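You operate a simulated robot arm through the tools that you are given. There is no shell and no other tool. Be economical: measure what you need, move in short steps, check, and stop when the job is done.

You are at the controls of a simulated robot arm. One attempt, no reset.

TASK
Clamp the blue spool, deburr it, then seat the go plug in its bore.
Fine: use the deburr block and put it down on the black mat.

The check looks at the end state, three seconds after you hand in, the way a careful person would. Anything else that was tipped, shoved, dropped, spilled or broken makes it a failure.

THE ROBOT
A 7-joint arm with a two-finger parallel gripper, fixed in place. Base frame: the origin is at the foot of the arm, x ahead of it, y to its left, z up; the work surface is at about z = 0. Readings come in mm, rad, newtons and seconds.
With the tool pointing down near the work surface it reaches from about 240 to 620 mm from the base axis. Its first joint turns from -1.152 to 1.152 rad. Payload 2.6 kg.
The TCP is the grasp point between the finger pads, 30 mm short of the fingertips. In the tool frame z runs along the fingers and y along their closing line. The gripper opens to 94 mm. The fingers are 28 mm wide and 10 mm thick; the gripper's body (50 by 96 mm) begins 55 mm behind the TCP.
Orientation is that of the tool frame in the base frame, as a unit quaternion [x, y, z, w]. With the fingers straight down and closing along the base's y, the tool's x points along the base's -x, its y along +y and its z along -z.

THE INTERFACE
- The arm moves only by the tool nudge_tool. Its arguments are lists of equal length, an entry for each row: "offset": the shift along the tool's x, y, z in units of 200 mm (1.0 is 200 mm), a list of three; "rot": the turn, a rotation vector about the tool's x, y, z in units of 90 degrees (1.0 is 90 degrees), a list of three; "fingers": the finger opening in cm, from 0 to 9.4. In form: {"offset": [[x, y, z], ...], "rot": [[ax, ay, az], ...], "fingers": [fingers, ...]}. A call has 1 to 20 rows; each row is the pose to reach, as a shift and turn from the pose commanded when the call began, along the tool's axes at that moment. A call with a number of a shift or a turn outside -1 to 1 is refused whole. Rows are played at 5 a second. More than 50 mm and 0.15 rad between two rows, or a gripper value outside its range, and nothing of the call is played. Where a pose cannot be reached the arm comes as near as it can. A force on the tool above 70 N (or 10 N above the force at the start of the call, whichever is more), or a blocked arm, ends the call early, and 0.2 s more pass. Each finger travels about 72 mm/s and halts on what it meets, pressing with about 27 N; the grip force reading is that of the motor and also rises with nothing between the fingers. The clock runs only during rows and for 0.2 s after the last one: add rows that repeat a pose to give the fingers time. It gives the time, the measured TCP pose, the force on the tool (base axes), the opening and the grip force at its end, in the units of the frame above (readings bear some noise), and new pictures: "show" is both (left out), scene, wrist or none.
- Cameras (640 x 400 px; columns grow to the right, rows downward): "scene" is fixed at [17.1, 432.9, 545.7]; the picture's right is [-0.81, -0.58, 0.00], its down [-0.44, 0.62, -0.65] and it looks along [0.38, -0.53, -0.76] (base axes); focal length 214 px, centre (320, 200). "wrist" rides on the gripper at [-37, 0, -58] in the tool frame; the picture's right is [0.00, -1.00, 0.00], its down [0.97, 0.00, -0.24] and it looks along [0.24, 0.00, 0.97] (tool axes); focal length 218 px, centre (320, 200). There is no depth. A picture from a camera that has moved, and an enlarged one, comes with that camera's place and axes in the base frame and with its lens. The place of the scene camera against the robot may be out by one fixed shift of up to 12 mm in any direction.
- inspect(camera, box): a new picture of the part [left, top, right, bottom] of that camera's present view, enlarged. It takes no simulated time.
- close_job(): hands the job in; it is judged then, once.

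Work in short steps. Places have to be worked out from the pictures, the camera data and where the tool is seen: move nearer, look again, correct. Check each grasp and each placing, and mend what went wrong. You have 120 turns and 150 pictures in all, those below and enlarged ones among them. Open the gripper and draw the arm clear of the work before you hand the job in, unless the task says otherwise; then end with one line.

The tools are called by a JSON object that holds its "op" and its "data". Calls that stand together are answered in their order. nudge_tool: Moves the arm, as the interface text tells. Its arguments: {"type":"object","properties":{"offset":{"type":"array","items":{"type":"array","items":{"type":"number"}}},"rot":{"type":"array","items":{"type":"array","items":{"type":"number"}}},"fingers":{"type":"array","items":{"type":"number"}},"show":{"type":"string","enum":["both","scene","wrist","none"]}},"required":["offset","rot","fingers"]} The other tools are called the same way: inspect (camera, box) takes an enlarged picture of a part of a camera's view; close_job () hands the job in.

At the start:

```text
t: 0.0
eef_pos: [418.7, -0.7, 350.1]
tool_rot: [-0.001, 1.0, 0.0, 0.001]
ft_force: [0.8, 1.0, -0.2]
width: 94.0
finger_force: 0.0
```

scene: 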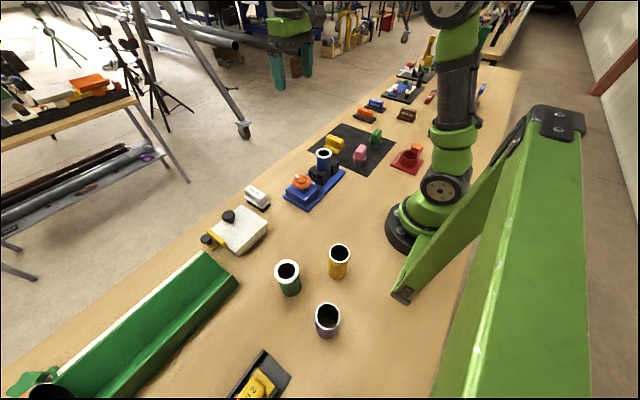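
wrist: 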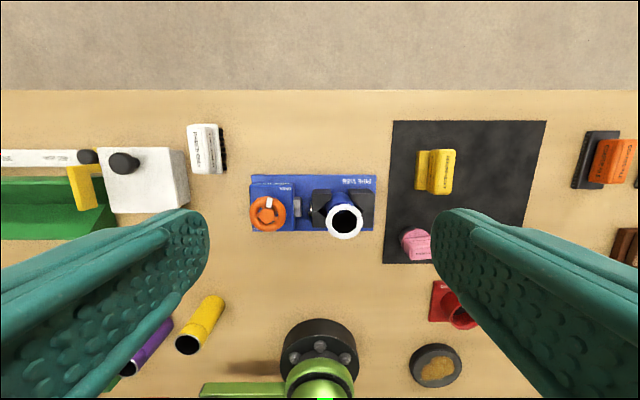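

The pictures show a blue vise-like fixture with a blue spool in it and an orange knob, a black mat with tools, and several other parts. I'll enlarge the views to identify them.

{"op": "inspect", "data": {"camera": "wrist", "box": [180, 100, 400, 260]}}

{"op": "inspect", "data": {"camera": "wrist", "box": [370, 100, 640, 400]}}

{"op": "inspect", "data": {"camera": "scene", "box": [270, 110, 430, 210]}}

{"op": "inspect", "data": {"camera": "scene", "box": [340, 50, 500, 150]}}

{"op": "inspect", "data": {"camera": "scene", "box": [180, 170, 380, 400]}}

```text
2.50 times, centred on (290, 180) of wrist
camera zoom: at [455.4, 0.1, 406.8], right [0.0, -1.0, 0.0], down [-0.97, 0.0, 0.24], along [-0.24, 0.0, -0.97], focal length 546 px, centre (395, 250)
```

zoom: 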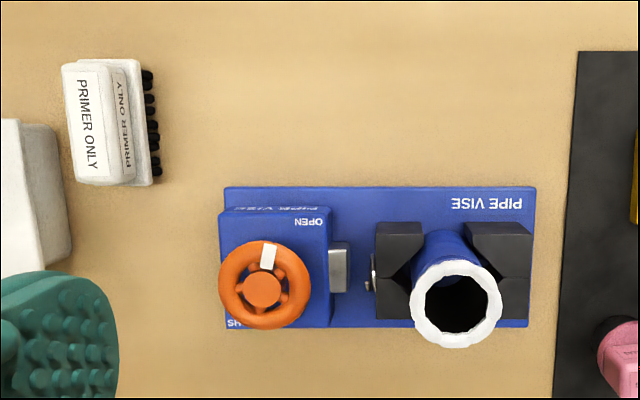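

```text
1.33 times, centred on (505, 250) of wrist
camera zoom: at [455.4, 0.1, 406.8], right [0.0, -1.0, 0.0], down [-0.97, 0.0, 0.24], along [-0.24, 0.0, -0.97], focal length 291 px, centre (73, 133)
```

zoom: 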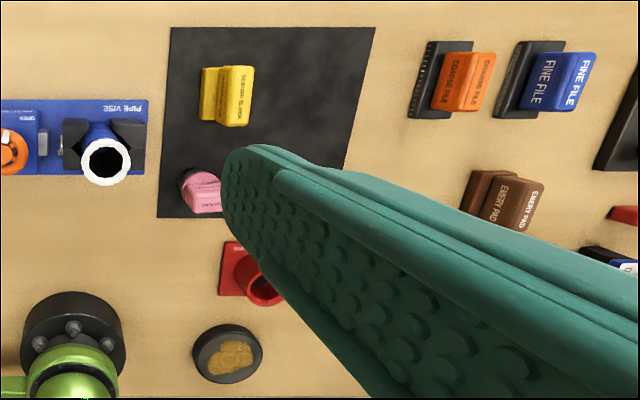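

```text
4.00 times, centred on (350, 160) of scene
camera zoom: at [17.1, 432.9, 545.7], right [-0.81, -0.58, 0.0], down [-0.44, 0.62, -0.65], along [0.38, -0.53, -0.76], focal length 858 px, centre (200, 360)
```

zoom: 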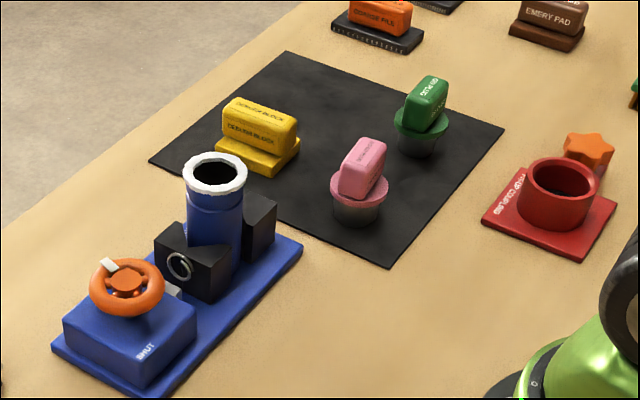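

```text
4.00 times, centred on (420, 100) of scene
camera zoom: at [17.1, 432.9, 545.7], right [-0.81, -0.58, 0.0], down [-0.44, 0.62, -0.65], along [0.38, -0.53, -0.76], focal length 858 px, centre (-80, 600)
```

zoom: 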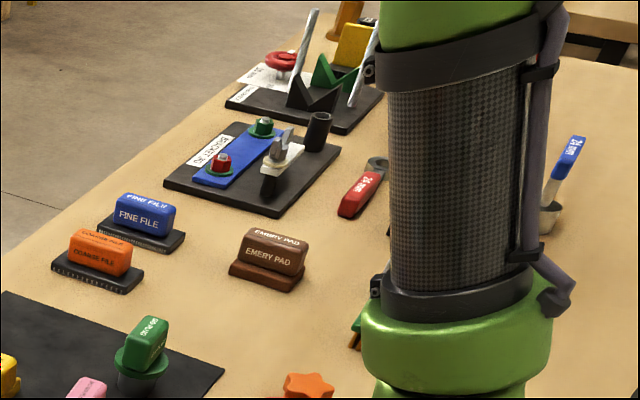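

```text
1.74 times, centred on (280, 285) of scene
camera zoom: at [17.1, 432.9, 545.7], right [-0.81, -0.58, 0.0], down [-0.44, 0.62, -0.65], along [0.38, -0.53, -0.76], focal length 373 px, centre (390, 52)
```

zoom: 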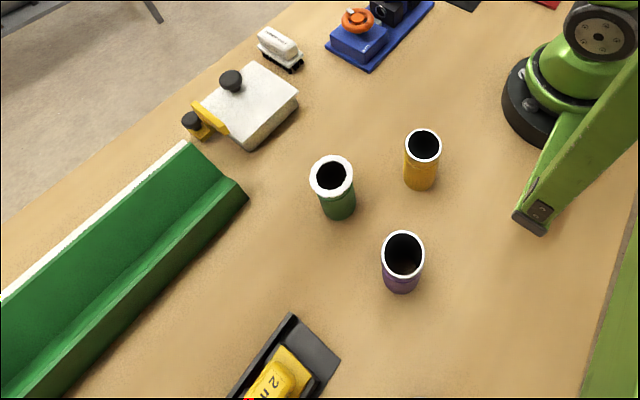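

The vise holds the blue spool, and its orange wheel points at OPEN. The tools on the mat are a yellow deburr block, a green GO plug and a pink plug. I'll move above the vise for a closer look.

{"op": "nudge_tool", "data": {"offset": [[0.086, 0.05, 0.15], [0.172, 0.1, 0.3], [0.26, 0.15, 0.45], [0.345, 0.2, 0.6], [0.345, 0.2, 0.6]], "rot": [[0, 0, 0], [0, 0, 0], [0, 0, 0], [0, 0, 0], [0, 0, 0]], "fingers": [9.4, 9.4, 9.4, 9.4, 9.4]}}

```text
t: 1.2
eef_pos: [349.7, 39.0, 229.0]
tool_rot: [0.0, 1.0, 0.0, 0.0]
ft_force: [-0.2, -0.2, -0.8]
width: 94.0
finger_force: 0.1
camera wrist: at [385.8, 40.3, 285.3], right [0.0, -1.0, 0.0], down [-0.97, 0.0, 0.24], along [-0.24, 0.0, -0.97], focal length 218 px, centre (320, 200)
```

scene: 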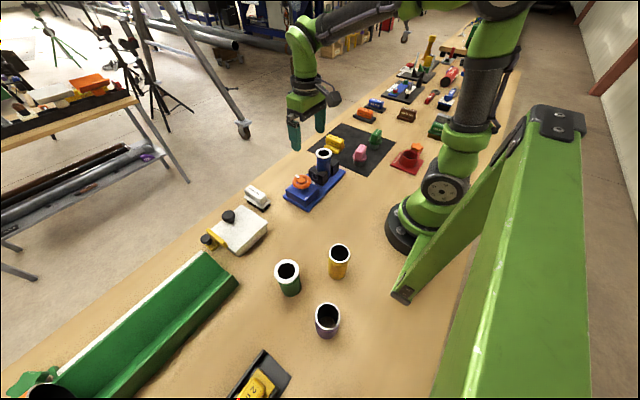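
wrist: 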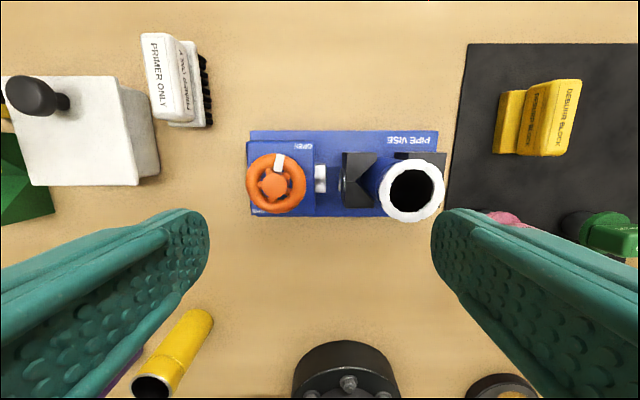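

I put the wheel at about (349, 85, 66) and the spool at about (351, -34), with its top near z = 110. I'll zoom in on the wheel's marks and on the spool.

{"op": "inspect", "data": {"camera": "wrist", "box": [230, 120, 340, 230]}}

{"op": "inspect", "data": {"camera": "wrist", "box": [330, 120, 460, 230]}}

{"op": "inspect", "data": {"camera": "scene", "box": [275, 135, 355, 215]}}

```text
3.64 times, centred on (285, 175) of wrist
camera zoom: at [385.8, 40.3, 285.3], right [0.0, -1.0, 0.0], down [-0.97, 0.0, 0.24], along [-0.24, 0.0, -0.97], focal length 794 px, centre (447, 291)
```

zoom: 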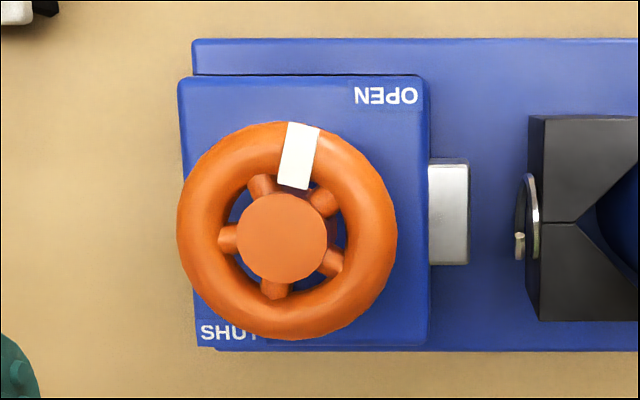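

```text
3.64 times, centred on (395, 175) of wrist
camera zoom: at [385.8, 40.3, 285.3], right [0.0, -1.0, 0.0], down [-0.97, 0.0, 0.24], along [-0.24, 0.0, -0.97], focal length 794 px, centre (47, 291)
```

zoom: 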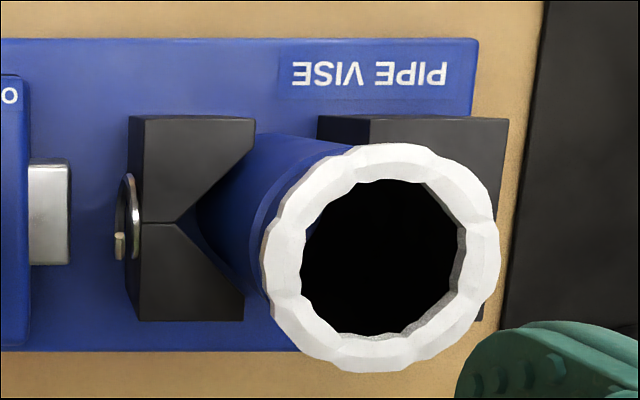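

```text
5.00 times, centred on (315, 175) of scene
camera zoom: at [17.1, 432.9, 545.7], right [-0.81, -0.58, 0.0], down [-0.44, 0.62, -0.65], along [0.38, -0.53, -0.76], focal length 1072 px, centre (345, 325)
```

zoom: 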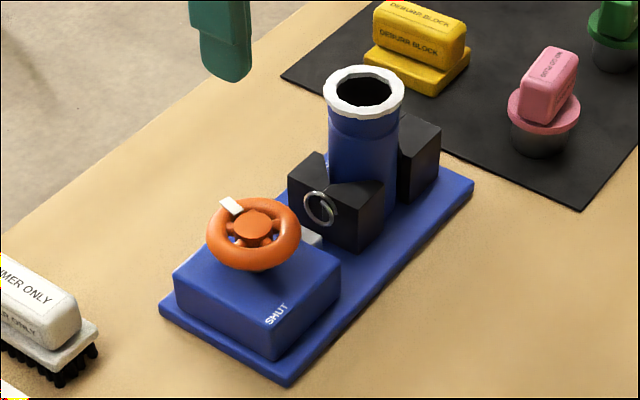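

The mark points near OPEN, the top of the wheel body is at about z = 45, and the wheel rim is at about z = 60–72. I'll lower over the wheel with the fingers open, tips at about z = 54, without closing yet.

{"op": "nudge_tool", "data": {"offset": [[0, 0.23, 0.0], [0, 0.23, 0.2], [0, 0.23, 0.4], [0, 0.23, 0.6], [0, 0.23, 0.725], [0, 0.23, 0.725]], "rot": [[0, 0, 0], [0, 0, 0], [0, 0, 0], [0, 0, 0], [0, 0, 0], [0, 0, 0]], "fingers": [9.4, 9.4, 9.4, 9.4, 9.4, 9.4]}}

```text
t: 2.6
eef_pos: [350.5, 85.3, 84.9]
tool_rot: [-0.001, 1.0, 0.0, 0.0]
ft_force: [1.2, -0.5, -0.2]
width: 94.2
finger_force: 0.1
camera wrist: at [386.2, 86.6, 141.2], right [0.0, -1.0, 0.0], down [-0.97, 0.0, 0.24], along [-0.24, 0.0, -0.97], focal length 218 px, centre (320, 200)
```

scene: 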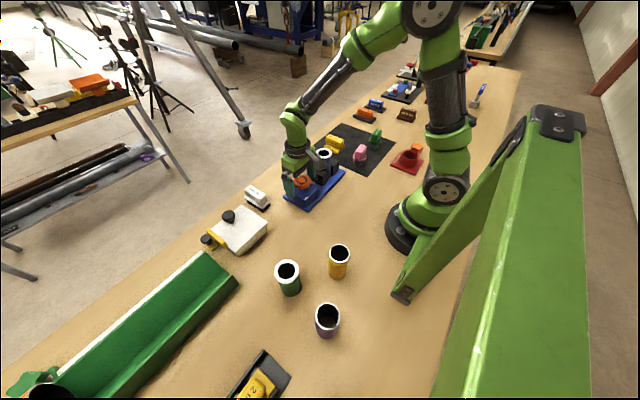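
wrist: 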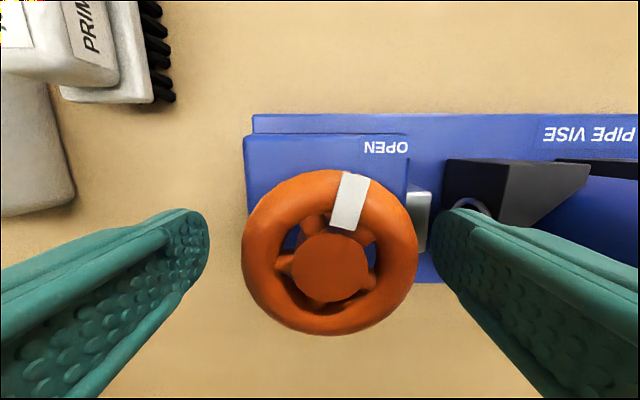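

The wheel centre appears at about (347.5, 82.8), so I'll recentre slightly and close on the rim.

{"op": "nudge_tool", "data": {"offset": [[0.014, -0.012, 0.012], [0.014, -0.012, 0.012], [0.014, -0.012, 0.012], [0.014, -0.012, 0.012]], "rot": [[0, 0, 0], [0, 0, 0], [0, 0, 0], [0, 0, 0]], "fingers": [9.4, 5, 5, 5]}}

```text
t: 3.6
eef_pos: [347.5, 82.3, 81.2]
tool_rot: [0.001, 1.0, 0.0, 0.0]
ft_force: [3.1, -0.8, -4.4]
width: 62.1
finger_force: 45.0
camera wrist: at [383.5, 83.6, 139.2], right [0.0, -1.0, 0.0], down [-0.97, 0.0, 0.24], along [-0.24, 0.0, -0.97], focal length 218 px, centre (320, 200)
```

scene: 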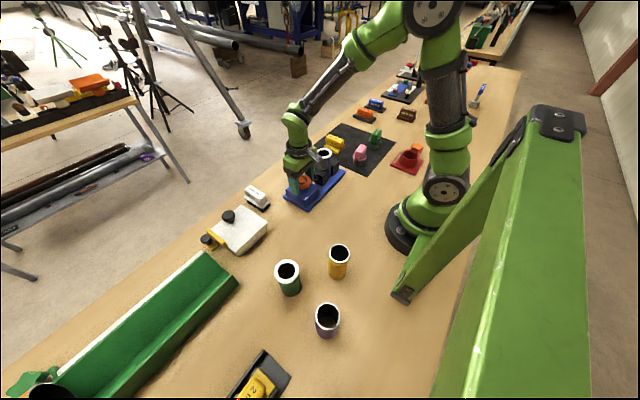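
wrist: 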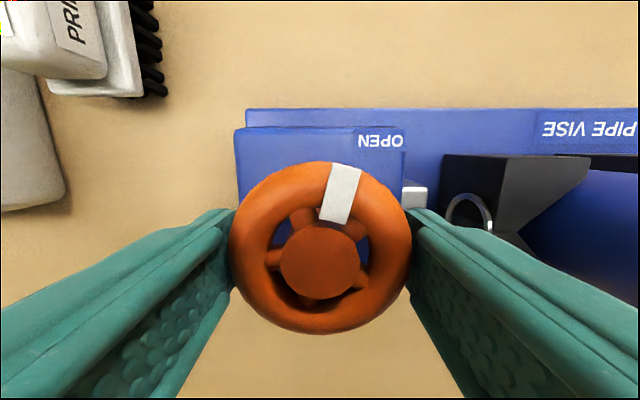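

The rim is gripped at 62 mm. I'll try turning clockwise seen from above, about 45° first, to see what the jaw does.

{"op": "nudge_tool", "data": {"offset": [[0, 0, 0], [0, 0, 0], [0, 0, 0], [0, 0, 0], [0, 0, 0], [0, 0, 0], [0, 0, 0]], "rot": [[0, 0, 0.08], [0, 0, 0.16], [0, 0, 0.24], [0, 0, 0.32], [0, 0, 0.4], [0, 0, 0.48], [0, 0, 0.5]], "fingers": [5, 5, 5, 5, 5, 5, 5], "show": "wrist"}}

```text
t: 5.2
eef_pos: [349.3, 82.2, 83.6]
tool_rot: [0.383, 0.924, 0.001, 0.004]
ft_force: [33.0, 5.5, -27.4]
width: 60.0
finger_force: 44.1
camera wrist: at [374.0, 58.0, 139.8], right [-0.71, -0.71, -0.01], down [-0.69, 0.69, 0.24], along [-0.16, 0.17, -0.97], focal length 218 px, centre (320, 200)
```

wrist: 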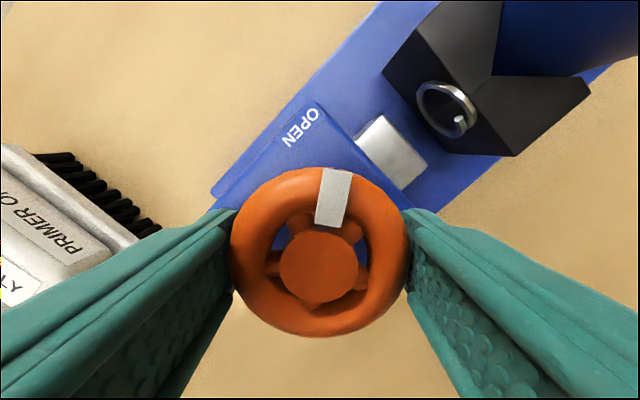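

The wheel turns with the gripper. The side force has built up to about 33 N, so I'll release to relieve it and check where the wheel centre and jaw are.

{"op": "nudge_tool", "data": {"offset": [[0, 0, 0], [0, 0, 0], [0, 0, 0]], "rot": [[0, 0, 0], [0, 0, 0], [0, 0, 0]], "fingers": [8.5, 8.5, 8.5], "show": "wrist"}}

```text
t: 6.0
eef_pos: [347.2, 82.8, 82.7]
tool_rot: [0.382, 0.924, 0.001, 0.0]
ft_force: [-0.3, -1.1, 0.1]
width: 84.9
finger_force: 0.0
camera wrist: at [372.3, 57.7, 139.4], right [-0.71, -0.71, 0.0], down [-0.69, 0.69, 0.24], along [-0.17, 0.17, -0.97], focal length 218 px, centre (320, 200)
```

wrist: 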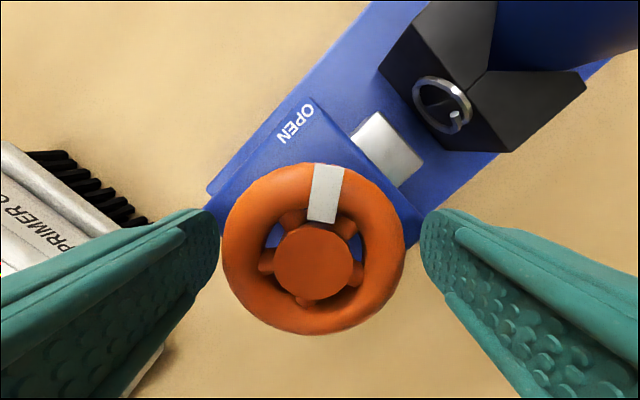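

With the fingers open the wheel centre sits about 2 mm to the +y side of the tool. I'll recentre, regrip and continue clockwise.

{"op": "nudge_tool", "data": {"offset": [[0, 0.01, 0.005], [0, 0.01, 0.005], [0, 0.01, 0.005], [0, 0.01, 0.005], [0, 0.01, 0.005], [0, 0.01, 0.005], [0, 0.01, 0.005], [0, 0.01, 0.005], [0, 0.01, 0.005], [0, 0.01, 0.005], [0, 0.01, 0.005]], "rot": [[0, 0, 0], [0, 0, 0], [0, 0, 0], [0, 0, 0.08], [0, 0, 0.16], [0, 0, 0.24], [0, 0, 0.32], [0, 0, 0.4], [0, 0, 0.48], [0, 0, 0.5], [0, 0, 0.5]], "fingers": [8.5, 5.2, 5.2, 5.2, 5.2, 5.2, 5.2, 5.2, 5.2, 5.2, 5.2], "show": "wrist"}}

```text
t: 8.4
eef_pos: [349.1, 83.7, 81.6]
tool_rot: [0.707, 0.707, 0.001, 0.001]
ft_force: [26.3, -0.8, -16.6]
width: 59.9
finger_force: 45.0
camera wrist: at [348.9, 48.0, 138.5], right [-1.0, 0.0, 0.0], down [0.0, 0.97, 0.24], along [0.0, 0.24, -0.97], focal length 218 px, centre (320, 200)
```

wrist: 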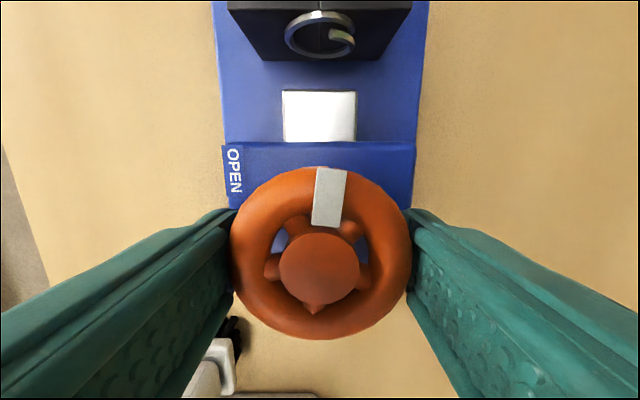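

Clockwise extends the rod toward the jaw, by about 10 mm so far. I'll release, recentre, and keep turning.

{"op": "nudge_tool", "data": {"offset": [[0, 0, 0], [0, 0, 0], [0, 0, 0], [0, 0, 0]], "rot": [[0, 0, 0], [0, 0, 0], [0, 0, 0], [0, 0, 0]], "fingers": [8.5, 8.5, 8.5, 8.5], "show": "wrist"}}

```text
t: 9.4
eef_pos: [347.9, 83.7, 81.1]
tool_rot: [0.707, 0.707, 0.001, 0.0]
ft_force: [0.2, 1.0, -0.8]
width: 85.2
finger_force: 0.0
camera wrist: at [347.9, 48.2, 138.3], right [-1.0, 0.0, 0.0], down [0.0, 0.97, 0.24], along [0.0, 0.24, -0.97], focal length 218 px, centre (320, 200)
```

wrist: 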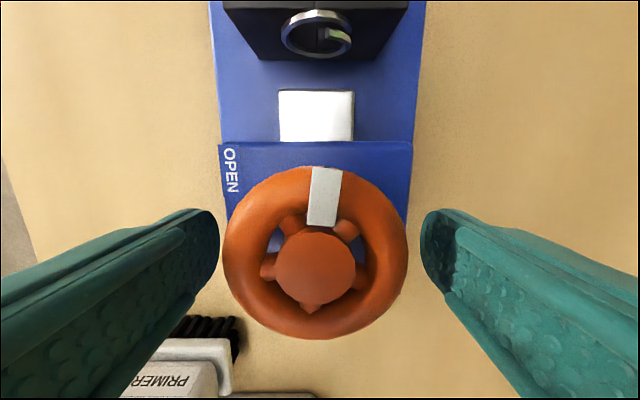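

The centre is about 1.8 mm further toward +x. I'll regrip and turn another 45°.

{"op": "nudge_tool", "data": {"offset": [[0, 0.009, 0], [0, 0.009, 0], [0, 0.009, 0], [0, 0.009, 0], [0, 0.009, 0], [0, 0.009, 0], [0, 0.009, 0], [0, 0.009, 0], [0, 0.009, 0], [0, 0.009, 0], [0, 0.009, 0]], "rot": [[0, 0, 0], [0, 0, 0], [0, 0, 0], [0, 0, 0.08], [0, 0, 0.16], [0, 0, 0.24], [0, 0, 0.32], [0, 0, 0.4], [0, 0, 0.48], [0, 0, 0.56], [0, 0, 0.56]], "fingers": [8.5, 5.2, 5.2, 5.2, 5.2, 5.2, 5.2, 5.2, 5.2, 5.2, 5.2], "show": "wrist"}}

```text
t: 11.8
eef_pos: [350.2, 83.0, 80.4]
tool_rot: [0.942, 0.337, 0.0, 0.001]
ft_force: [-2.9, -8.4, -6.6]
width: 59.7
finger_force: 44.7
camera wrist: at [321.7, 61.2, 138.1], right [-0.63, 0.77, 0.0], down [0.75, 0.62, 0.24], along [0.19, 0.15, -0.97], focal length 218 px, centre (320, 200)
```

wrist: 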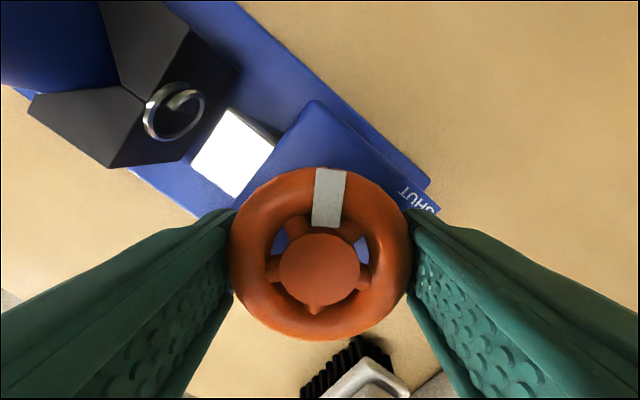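

Forces are low and the rod keeps extending. I'll turn about 50° more toward SHUT.

{"op": "nudge_tool", "data": {"offset": [[0, 0, 0], [0, 0, 0], [0, 0, 0], [0, 0, 0], [0, 0, 0], [0, 0, 0], [0, 0, 0], [0, 0, 0]], "rot": [[0, 0, 0.08], [0, 0, 0.16], [0, 0, 0.24], [0, 0, 0.32], [0, 0, 0.4], [0, 0, 0.48], [0, 0, 0.56], [0, 0, 0.56]], "fingers": [5.2, 5.2, 5.2, 5.2, 5.2, 5.2, 5.2, 5.2], "show": "wrist"}}

```text
t: 13.6
eef_pos: [351.2, 82.4, 82.1]
tool_rot: [0.995, -0.095, 0.0, 0.001]
ft_force: [10.9, -25.6, -20.0]
width: 59.7
finger_force: 44.7
camera wrist: at [314.1, 90.8, 138.3], right [0.19, 0.98, 0.0], down [0.95, -0.18, 0.24], along [0.24, -0.05, -0.97], focal length 218 px, centre (320, 200)
```

wrist: 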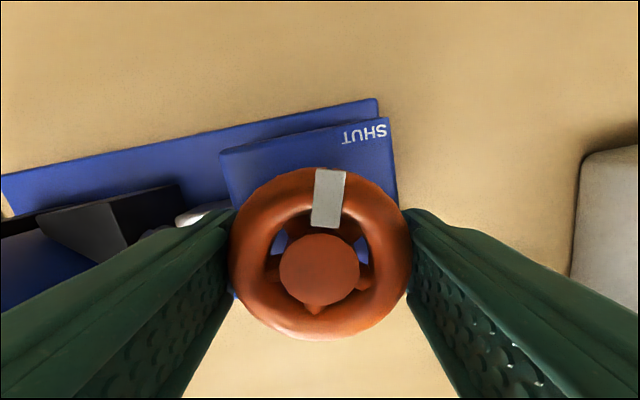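

The mark is nearing SHUT. I'll release to relieve the side load and look at the rod against the jaw.

{"op": "nudge_tool", "data": {"offset": [[0, 0, 0], [0, 0, 0], [0, 0, 0], [0, 0, 0]], "rot": [[0, 0, 0], [0, 0, 0], [0, 0, 0], [0, 0, 0]], "fingers": [8.5, 8.5, 8.5, 8.5], "show": "both"}}

{"op": "inspect", "data": {"camera": "scene", "box": [275, 135, 355, 215]}}

```text
t: 14.6
eef_pos: [351.3, 83.1, 81.0]
tool_rot: [0.996, -0.094, 0.0, 0.0]
ft_force: [-0.2, 0.0, 0.5]
width: 85.0
finger_force: 0.0
camera wrist: at [313.6, 92.3, 138.5], right [0.19, 0.98, 0.0], down [0.95, -0.18, 0.24], along [0.24, -0.04, -0.97], focal length 218 px, centre (320, 200)
```

scene: 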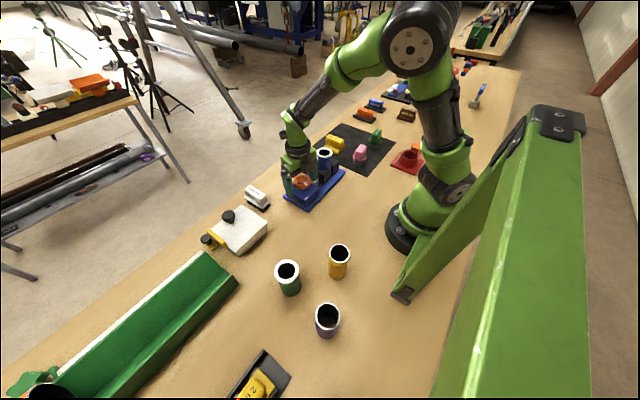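
wrist: 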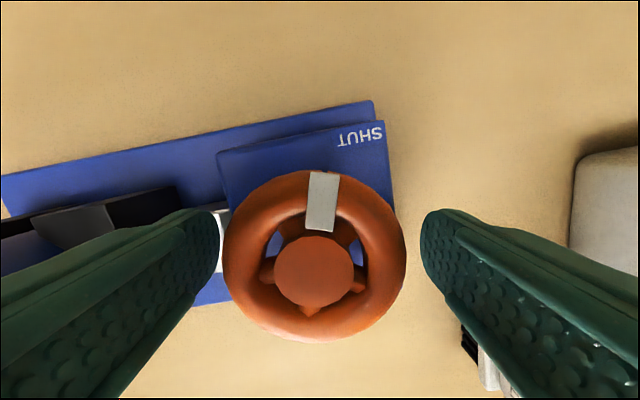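

```text
5.00 times, centred on (315, 175) of scene
camera zoom: at [17.1, 432.9, 545.7], right [-0.81, -0.58, 0.0], down [-0.44, 0.62, -0.65], along [0.38, -0.53, -0.76], focal length 1072 px, centre (345, 325)
```

zoom: 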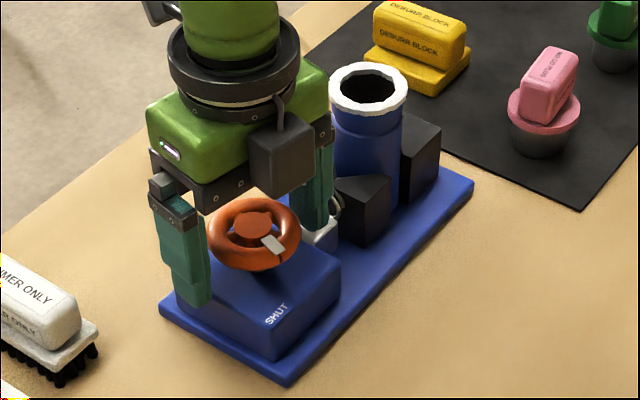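

The spool seems to have been nudged only slightly. I'll regrip and turn on toward SHUT until it resists.

{"op": "nudge_tool", "data": {"offset": [[-0.007, 0.006, 0], [-0.007, 0.006, 0], [-0.007, 0.006, 0], [-0.007, 0.006, 0], [-0.007, 0.006, 0], [-0.007, 0.006, 0], [-0.007, 0.006, 0], [-0.007, 0.006, 0], [-0.007, 0.006, 0]], "rot": [[0, 0, 0], [0, 0, 0], [0, 0, 0], [0, 0, 0.08], [0, 0, 0.16], [0, 0, 0.24], [0, 0, 0.32], [0, 0, 0.38], [0, 0, 0.38]], "fingers": [8.5, 5.2, 5.2, 5.2, 5.2, 5.2, 5.2, 5.2, 5.2], "show": "wrist"}}

{"op": "inspect", "data": {"camera": "scene", "box": [275, 135, 355, 215]}}

```text
t: 16.2
eef_pos: [351.6, 80.7, 76.6]
tool_rot: [0.947, -0.321, -0.011, -0.005]
ft_force: [-6.2, 2.2, 12.0]
width: 60.6
finger_force: 45.1
out of reach, approached as far as the arm can: row 6, 7, 8
stopped in row 8: the force on the tool passed its limit (the readings are from after the stop); the commanded pose is now the measured one
camera wrist: at [323.8, 103.1, 134.3], right [0.61, 0.79, 0.0], down [0.77, -0.6, 0.22], along [0.17, -0.13, -0.98], focal length 218 px, centre (320, 200)
```

wrist: 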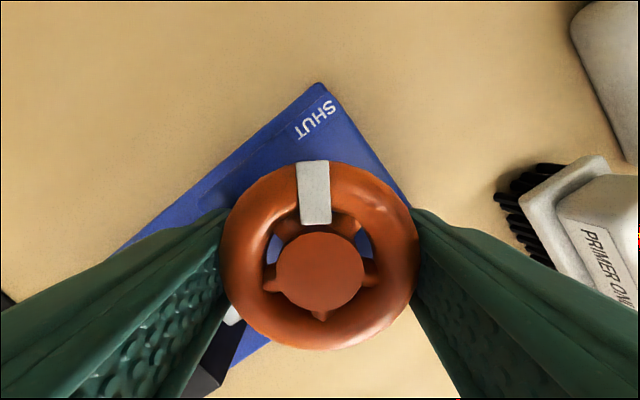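

```text
5.00 times, centred on (315, 175) of scene
camera zoom: at [17.1, 432.9, 545.7], right [-0.81, -0.58, 0.0], down [-0.44, 0.62, -0.65], along [0.38, -0.53, -0.76], focal length 1072 px, centre (345, 325)
```

zoom: 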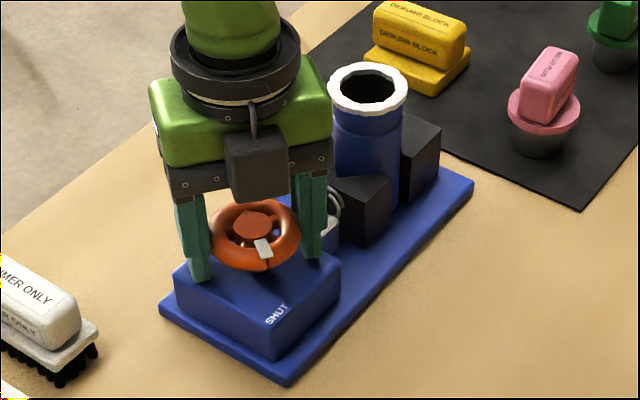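

The wrist has hit its turning limit with the mark close to SHUT. I'll release, rise, level the tool, then unwind the wrist to regrip and finish tightening.

{"op": "nudge_tool", "data": {"offset": [[0, 0, 0], [0, 0, 0], [0, 0, 0], [0, 0, -0.2], [0, 0, -0.35], [0, 0, -0.35]], "rot": [[0, 0, 0], [0, 0, 0], [0, 0, 0], [0, 0.015, 0], [0, 0.015, 0], [0, 0.015, 0]], "fingers": [9, 9, 9, 9, 9, 9], "show": "wrist"}}

```text
t: 17.6
eef_pos: [376.5, 59.5, 137.4]
tool_rot: [0.947, -0.322, -0.001, -0.003]
ft_force: [0.1, -0.1, 0.6]
width: 89.7
finger_force: 0.0
out of reach, approached as far as the arm can: row 4, 5, 6
camera wrist: at [346.8, 83.9, 194.2], right [0.61, 0.79, 0.0], down [0.77, -0.59, 0.24], along [0.19, -0.14, -0.97], focal length 218 px, centre (320, 200)
```

wrist: 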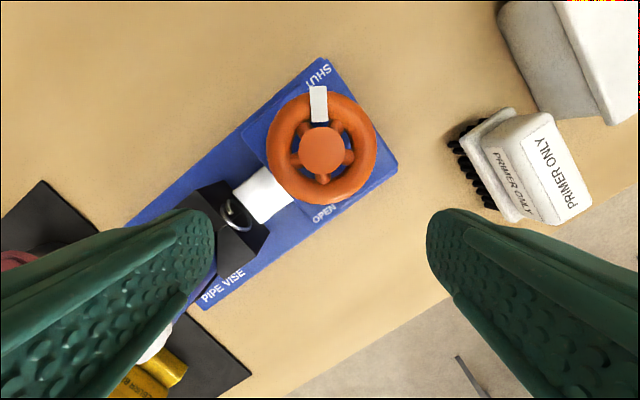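

The limit pushed the tool sideways a little as it rose. The mark now points at SHUT and the rod meets the jaw. I'll unwind the wrist at this height and check the spool.

{"op": "nudge_tool", "data": {"offset": [[0, 0, -0.1], [0, 0, -0.2], [0, 0, -0.2], [0, 0, -0.2], [0, 0, -0.2], [0, 0, -0.2], [0, 0, -0.2], [0, 0, -0.2], [0, 0, -0.2], [0, 0, -0.2], [0, 0, -0.2], [0, 0, -0.2], [0, 0, -0.2]], "rot": [[0, 0, -0.09], [0, 0, -0.18], [0, 0, -0.27], [0, 0, -0.36], [0, 0, -0.45], [0, 0, -0.54], [0, 0, -0.63], [0, 0, -0.72], [0, 0, -0.81], [0, 0, -0.9], [0, 0, -0.95], [0, 0, -1.0], [0, 0, -1.0]], "fingers": [9, 9, 9, 9, 9, 9, 9, 9, 9, 9, 9, 9, 9], "show": "wrist"}}

{"op": "inspect", "data": {"camera": "scene", "box": [275, 135, 355, 215]}}

```text
t: 20.4
eef_pos: [377.9, 60.9, 176.8]
tool_rot: [0.897, 0.442, 0.001, -0.001]
ft_force: [-0.3, -0.6, -0.6]
width: 89.9
finger_force: 0.0
camera wrist: at [353.8, 33.0, 233.7], right [-0.79, 0.61, 0.0], down [0.59, 0.77, 0.24], along [0.15, 0.19, -0.97], focal length 218 px, centre (320, 200)
```

wrist: 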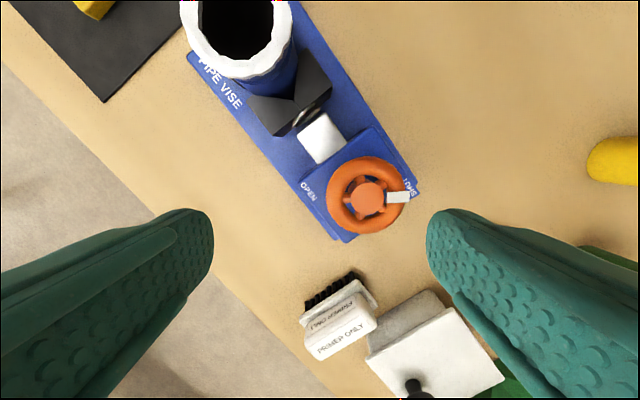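

```text
5.00 times, centred on (315, 175) of scene
camera zoom: at [17.1, 432.9, 545.7], right [-0.81, -0.58, 0.0], down [-0.44, 0.62, -0.65], along [0.38, -0.53, -0.76], focal length 1072 px, centre (345, 325)
```

zoom: 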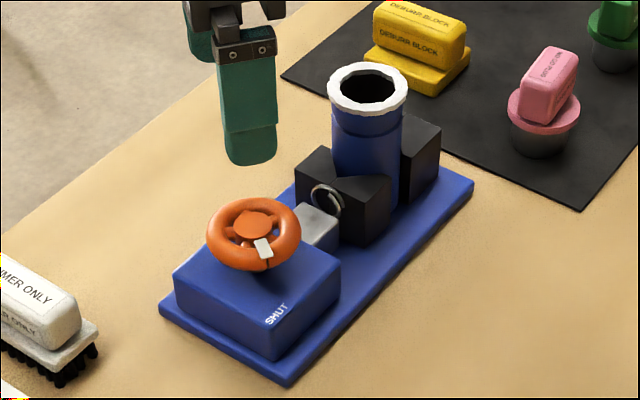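

The jaw has moved in toward the spool. I'll unwind another 90° and move back over the wheel to check how tight it is.

{"op": "nudge_tool", "data": {"offset": [[0, -0.02, 0], [0, -0.04, 0], [0, -0.06, 0], [0, -0.08, 0], [0, -0.1, 0], [0, -0.12, 0], [0, -0.14, 0], [0, -0.16, 0], [0, -0.181, 0], [0, -0.181, 0], [0, -0.181, 0], [0, -0.181, 0]], "rot": [[0, 0, -0.09], [0, 0, -0.18], [0, 0, -0.27], [0, 0, -0.36], [0, 0, -0.45], [0, 0, -0.54], [0, 0, -0.63], [0, 0, -0.72], [0, 0, -0.81], [0, 0, -0.9], [0, 0, -0.95], [0, 0, -0.95]], "fingers": [9, 9, 9, 9, 9, 9, 9, 9, 9, 9, 9, 9], "show": "wrist"}}

```text
t: 23.0
eef_pos: [348.6, 82.4, 177.4]
tool_rot: [0.358, 0.934, 0.002, -0.001]
ft_force: [-0.1, -0.6, 0.5]
width: 89.9
finger_force: 0.1
camera wrist: at [375.4, 59.5, 234.1], right [-0.67, -0.74, 0.0], down [-0.72, 0.65, 0.24], along [-0.18, 0.16, -0.97], focal length 218 px, centre (320, 200)
```

wrist: 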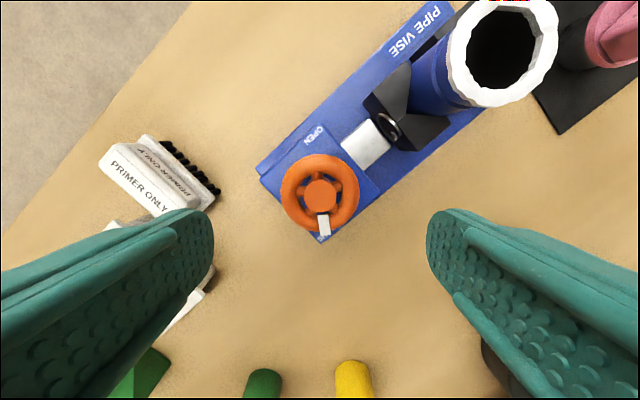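

I'm above the wheel again. I'll descend, grip, and turn in small steps until it resists.

{"op": "nudge_tool", "data": {"offset": [[0, 0.007, 0.15], [0, 0.007, 0.3], [0, 0.007, 0.477], [0, 0.007, 0.477], [0, 0.007, 0.477], [0, 0.007, 0.477], [0, 0.007, 0.477], [0, 0.007, 0.477], [0, 0.007, 0.477], [0, 0.007, 0.477], [0, 0.007, 0.477]], "rot": [[0, 0, 0], [0, 0, 0], [0, 0, 0], [0, 0, 0], [0, 0, 0], [0, 0, 0], [0, 0, 0.08], [0, 0, 0.16], [0, 0, 0.24], [0, 0, 0.3], [0, 0, 0.3]], "fingers": [9, 9, 9, 9, 5, 5, 5, 5, 5, 5, 5], "show": "wrist"}}

{"op": "inspect", "data": {"camera": "scene", "box": [275, 135, 355, 215]}}

```text
t: 25.4
eef_pos: [349.7, 84.0, 81.0]
tool_rot: [0.567, 0.824, 0.002, 0.0]
ft_force: [0.1, -10.0, 0.6]
width: 59.8
finger_force: 44.7
camera wrist: at [361.9, 50.5, 138.5], right [-0.93, -0.36, 0.0], down [-0.35, 0.91, 0.24], along [-0.08, 0.23, -0.97], focal length 218 px, centre (320, 200)
```

wrist: 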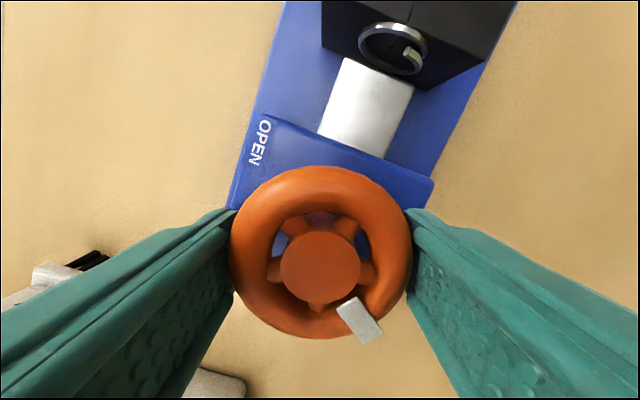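

```text
5.00 times, centred on (315, 175) of scene
camera zoom: at [17.1, 432.9, 545.7], right [-0.81, -0.58, 0.0], down [-0.44, 0.62, -0.65], along [0.38, -0.53, -0.76], focal length 1072 px, centre (345, 325)
```

zoom: 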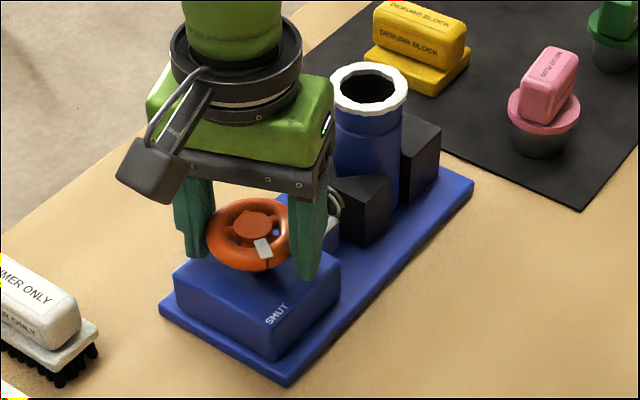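

The mark didn't move, so the fingers slipped: the vise is fully tight at SHUT. I'll release, rise, and unwind to a straight yaw.

{"op": "nudge_tool", "data": {"offset": [[0, 0, 0], [0, 0, 0], [0, 0, 0], [0, 0, -0.2], [0, 0, -0.4], [0, 0, -0.6], [0, 0, -0.75], [0, 0, -0.75], [0, 0, -0.75], [0, 0, -0.75], [0, 0, -0.75], [0, 0, -0.75], [0, 0, -0.75], [0, 0, -0.75], [0, 0, -0.75]], "rot": [[0, 0, 0], [0, 0, 0], [0, 0, 0], [0, 0, 0], [0, 0, 0], [0, 0, -0.09], [0, 0, -0.18], [0, 0, -0.27], [0, 0, -0.36], [0, 0, -0.45], [0, 0, -0.54], [0, 0, -0.63], [0, 0, -0.72], [0, 0, -0.768], [0, 0, -0.768]], "fingers": [9, 9, 9, 9, 9, 9, 9, 9, 9, 9, 9, 9, 9, 9, 9], "show": "wrist"}}

{"op": "inspect", "data": {"camera": "wrist", "box": [210, 70, 510, 270]}}

```text
t: 28.6
eef_pos: [348.6, 83.6, 231.0]
tool_rot: [-0.002, 1.0, 0.001, 0.001]
ft_force: [1.1, 0.1, -0.6]
width: 90.1
finger_force: 0.1
camera wrist: at [385.6, 85.2, 288.7], right [0.0, -1.0, 0.0], down [-0.97, 0.0, 0.24], along [-0.24, 0.0, -0.97], focal length 218 px, centre (320, 200)
```

wrist: 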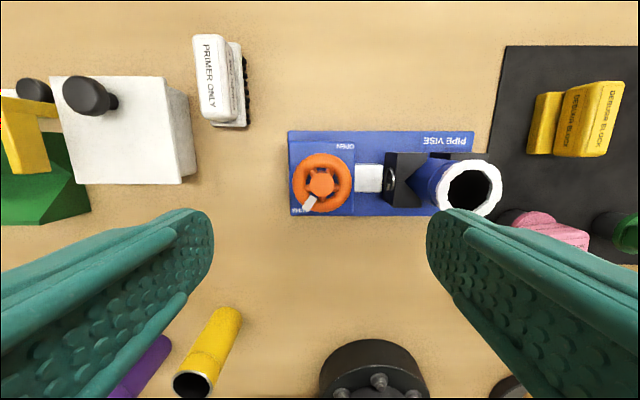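

```text
2.00 times, centred on (360, 170) of wrist
camera zoom: at [385.6, 85.2, 288.7], right [0.0, -1.0, 0.0], down [-0.97, 0.0, 0.24], along [-0.24, 0.0, -0.97], focal length 436 px, centre (240, 260)
```

zoom: 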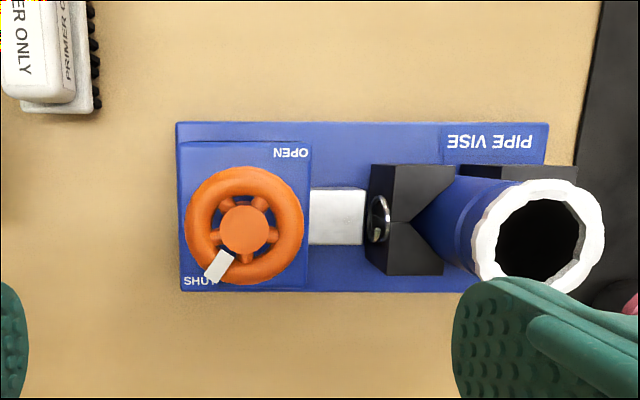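

The vise is shut. I'll go over toward the deburr block on the mat.

{"op": "nudge_tool", "data": {"offset": [[-0.05, -0.2, -0.1], [-0.1, -0.4, -0.1], [-0.15, -0.6, -0.1], [-0.2, -0.8, -0.1], [-0.22, -0.98, -0.1], [-0.22, -0.98, -0.1]], "rot": [[0, 0, 0], [0, 0, 0], [0, 0, 0], [0, 0, 0], [0, 0, 0], [0, 0, 0]], "fingers": [9, 9, 9, 9, 9, 9], "show": "wrist"}}

{"op": "inspect", "data": {"camera": "wrist", "box": [180, 70, 480, 270]}}

```text
t: 30.0
eef_pos: [394.4, -110.8, 251.5]
tool_rot: [-0.001, 1.0, 0.001, 0.001]
ft_force: [1.0, 0.0, 0.1]
width: 90.1
finger_force: 0.1
camera wrist: at [430.4, -110.4, 308.0], right [0.0, -1.0, 0.0], down [-0.97, 0.0, 0.24], along [-0.24, 0.0, -0.97], focal length 218 px, centre (320, 200)
```

wrist: 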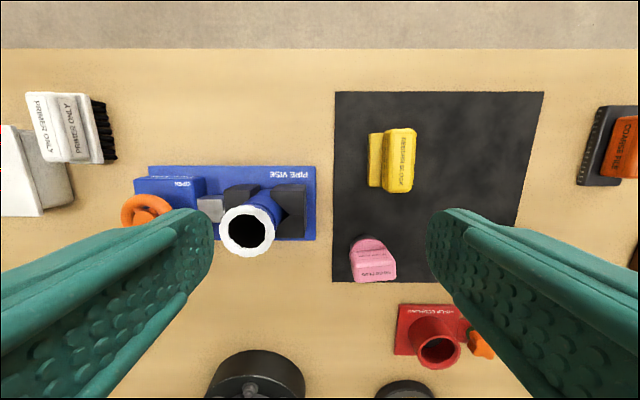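

```text
2.00 times, centred on (330, 170) of wrist
camera zoom: at [430.4, -110.4, 308.0], right [0.0, -1.0, 0.0], down [-0.97, 0.0, 0.24], along [-0.24, 0.0, -0.97], focal length 436 px, centre (300, 260)
```

zoom: 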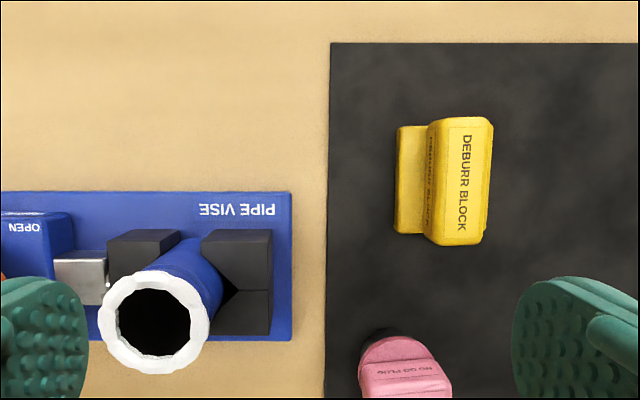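

The deburr block's handle top works out to about (413.5, -206, 51). I'll move above it at lower height and look again.

{"op": "nudge_tool", "data": {"offset": [[-0.03, -0.16, 0.15], [-0.06, -0.32, 0.3], [-0.0955, -0.476, 0.5], [-0.0955, -0.476, 0.5]], "rot": [[0, 0, 0], [0, 0, 0], [0, 0, 0], [0, 0, 0]], "fingers": [7, 7, 7, 7], "show": "wrist"}}

{"op": "inspect", "data": {"camera": "scene", "box": [310, 120, 400, 180]}}

```text
refused: row 3 steps farther than a row can; nothing moved
```

```text
6.67 times, centred on (355, 150) of scene
camera zoom: at [17.1, 432.9, 545.7], right [-0.81, -0.58, 0.0], down [-0.44, 0.62, -0.65], along [0.38, -0.53, -0.76], focal length 1430 px, centre (87, 533)
```

zoom: 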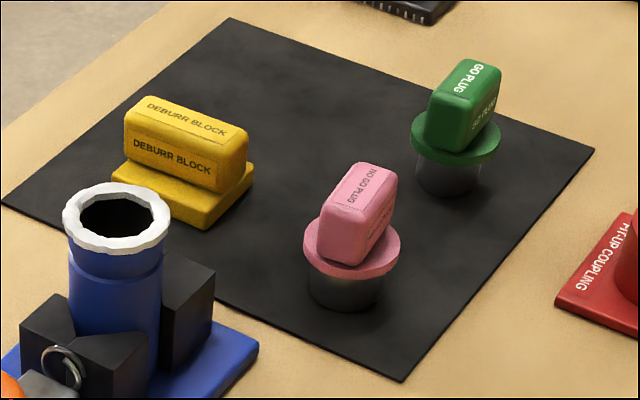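

That step was too long for a row, so I'll repeat the move in smaller steps.

{"op": "nudge_tool", "data": {"offset": [[-0.024, -0.12, 0.125], [-0.048, -0.24, 0.25], [-0.072, -0.36, 0.375], [-0.0955, -0.476, 0.5], [-0.0955, -0.476, 0.5]], "rot": [[0, 0, 0], [0, 0, 0], [0, 0, 0], [0, 0, 0], [0, 0, 0]], "fingers": [7, 7, 7, 7, 7], "show": "wrist"}}

```text
t: 31.2
eef_pos: [413.5, -207.3, 151.8]
tool_rot: [0.0, 1.0, 0.002, 0.001]
ft_force: [0.2, 0.2, 0.5]
width: 70.0
finger_force: 0.1
camera wrist: at [449.6, -206.1, 207.4], right [0.0, -1.0, 0.0], down [-0.97, 0.0, 0.24], along [-0.24, 0.0, -0.97], focal length 218 px, centre (320, 200)
```

wrist: 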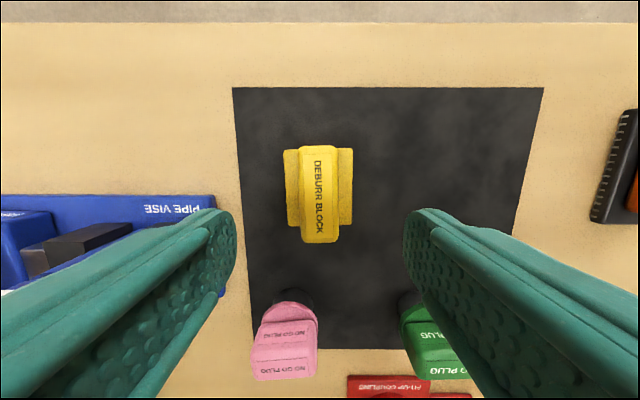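

The tool is centred on the handle, which is about 26 mm wide. I'll descend with the tips just above its base plate and grip.

{"op": "nudge_tool", "data": {"offset": [[-0.01, 0, 0.2], [-0.01, 0, 0.4], [-0.01, 0, 0.47], [-0.01, 0, 0.47], [-0.01, 0, 0.47], [-0.01, 0, 0.47], [-0.01, 0, 0.47], [-0.01, 0, 0.47]], "rot": [[0, 0, 0], [0, 0, 0], [0, 0, 0], [0, 0, 0], [0, 0, 0], [0, 0, 0], [0, 0, 0], [0, 0, 0]], "fingers": [7, 7, 7, 7, 1.5, 1.5, 1.5, 1.5], "show": "both"}}

{"op": "inspect", "data": {"camera": "scene", "box": [310, 120, 400, 180]}}

```text
t: 33.0
eef_pos: [415.7, -207.6, 57.4]
tool_rot: [-0.001, 1.0, 0.001, 0.002]
ft_force: [0.5, 2.5, 17.2]
width: 29.7
finger_force: 26.9
camera wrist: at [452.3, -205.5, 114.8], right [0.0, -1.0, 0.0], down [-0.97, 0.0, 0.24], along [-0.24, 0.0, -0.97], focal length 218 px, centre (320, 200)
```

scene: 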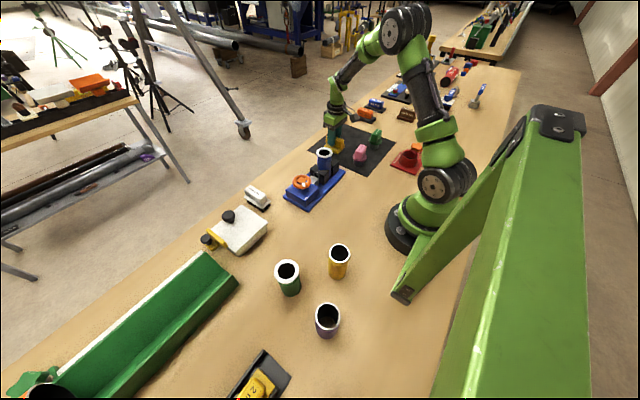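
wrist: 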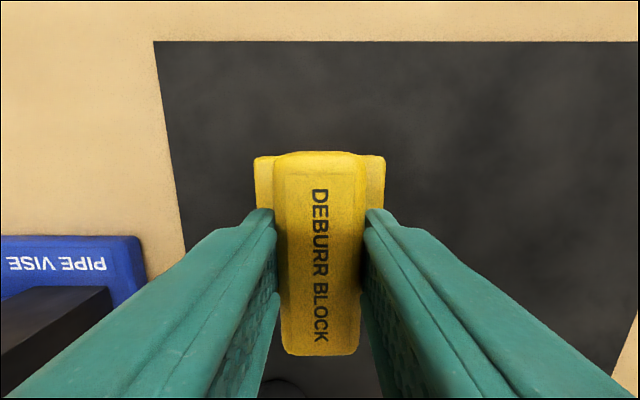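

```text
6.67 times, centred on (355, 150) of scene
camera zoom: at [17.0, 432.9, 545.7], right [-0.81, -0.58, 0.0], down [-0.44, 0.62, -0.65], along [0.38, -0.53, -0.76], focal length 1430 px, centre (87, 533)
```

zoom: 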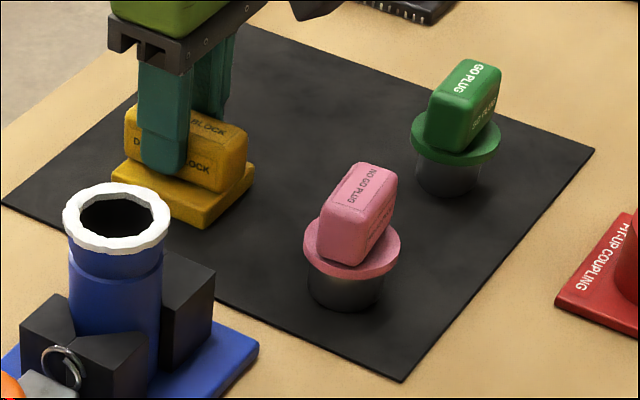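

The block is gripped at about 30 mm. After clamping, the spool axis is at about (351, -39.4) with its rim near z = 110. I'll lift the block and carry it above the spool.

{"op": "nudge_tool", "data": {"offset": [[0, 0, -0.02], [0, 0, -0.2], [0, 0, -0.4], [0, 0, -0.6], [0, 0, -0.75], [0.08, 0.2, -0.75], [0.16, 0.4, -0.75], [0.24, 0.6, -0.75], [0.3235, 0.8, -0.75], [0.3235, 0.84, -0.75], [0.3235, 0.84, -0.75]], "rot": [[0, 0, 0], [0, 0, 0], [0, 0, 0], [0, 0, 0], [0, 0, 0], [0, 0, 0], [0, 0, 0], [0, 0, 0], [0, 0, 0], [0, 0, 0], [0, 0, 0]], "fingers": [1.5, 1.5, 1.5, 1.5, 1.5, 1.5, 1.5, 1.5, 1.5, 1.5, 1.5], "show": "both"}}

{"op": "inspect", "data": {"camera": "scene", "box": [275, 100, 375, 200]}}

```text
t: 35.4
eef_pos: [349.7, -39.9, 206.2]
tool_rot: [-0.001, 1.0, 0.001, 0.001]
ft_force: [0.7, 1.0, -2.0]
width: 29.7
finger_force: 26.9
camera wrist: at [385.8, -37.6, 264.6], right [0.0, -1.0, 0.0], down [-0.97, 0.0, 0.24], along [-0.24, 0.0, -0.97], focal length 218 px, centre (320, 200)
```

scene: 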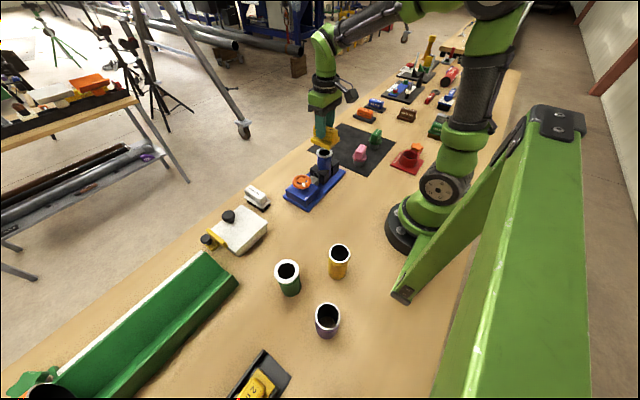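
wrist: 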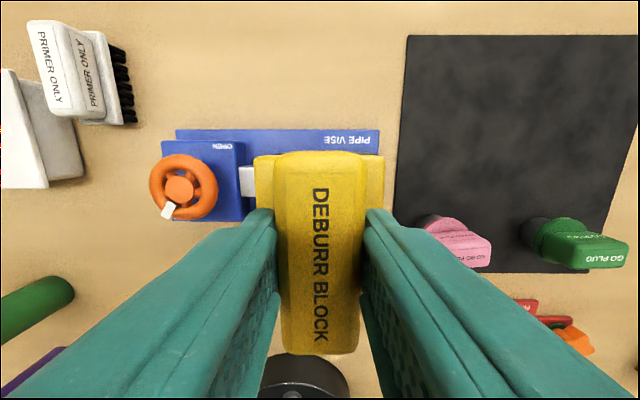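

```text
4.00 times, centred on (325, 150) of scene
camera zoom: at [17.1, 432.9, 545.7], right [-0.81, -0.58, 0.0], down [-0.44, 0.62, -0.65], along [0.38, -0.53, -0.76], focal length 858 px, centre (300, 400)
```

zoom: 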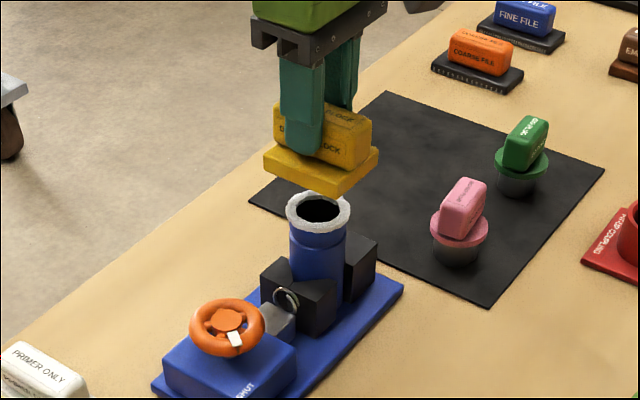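

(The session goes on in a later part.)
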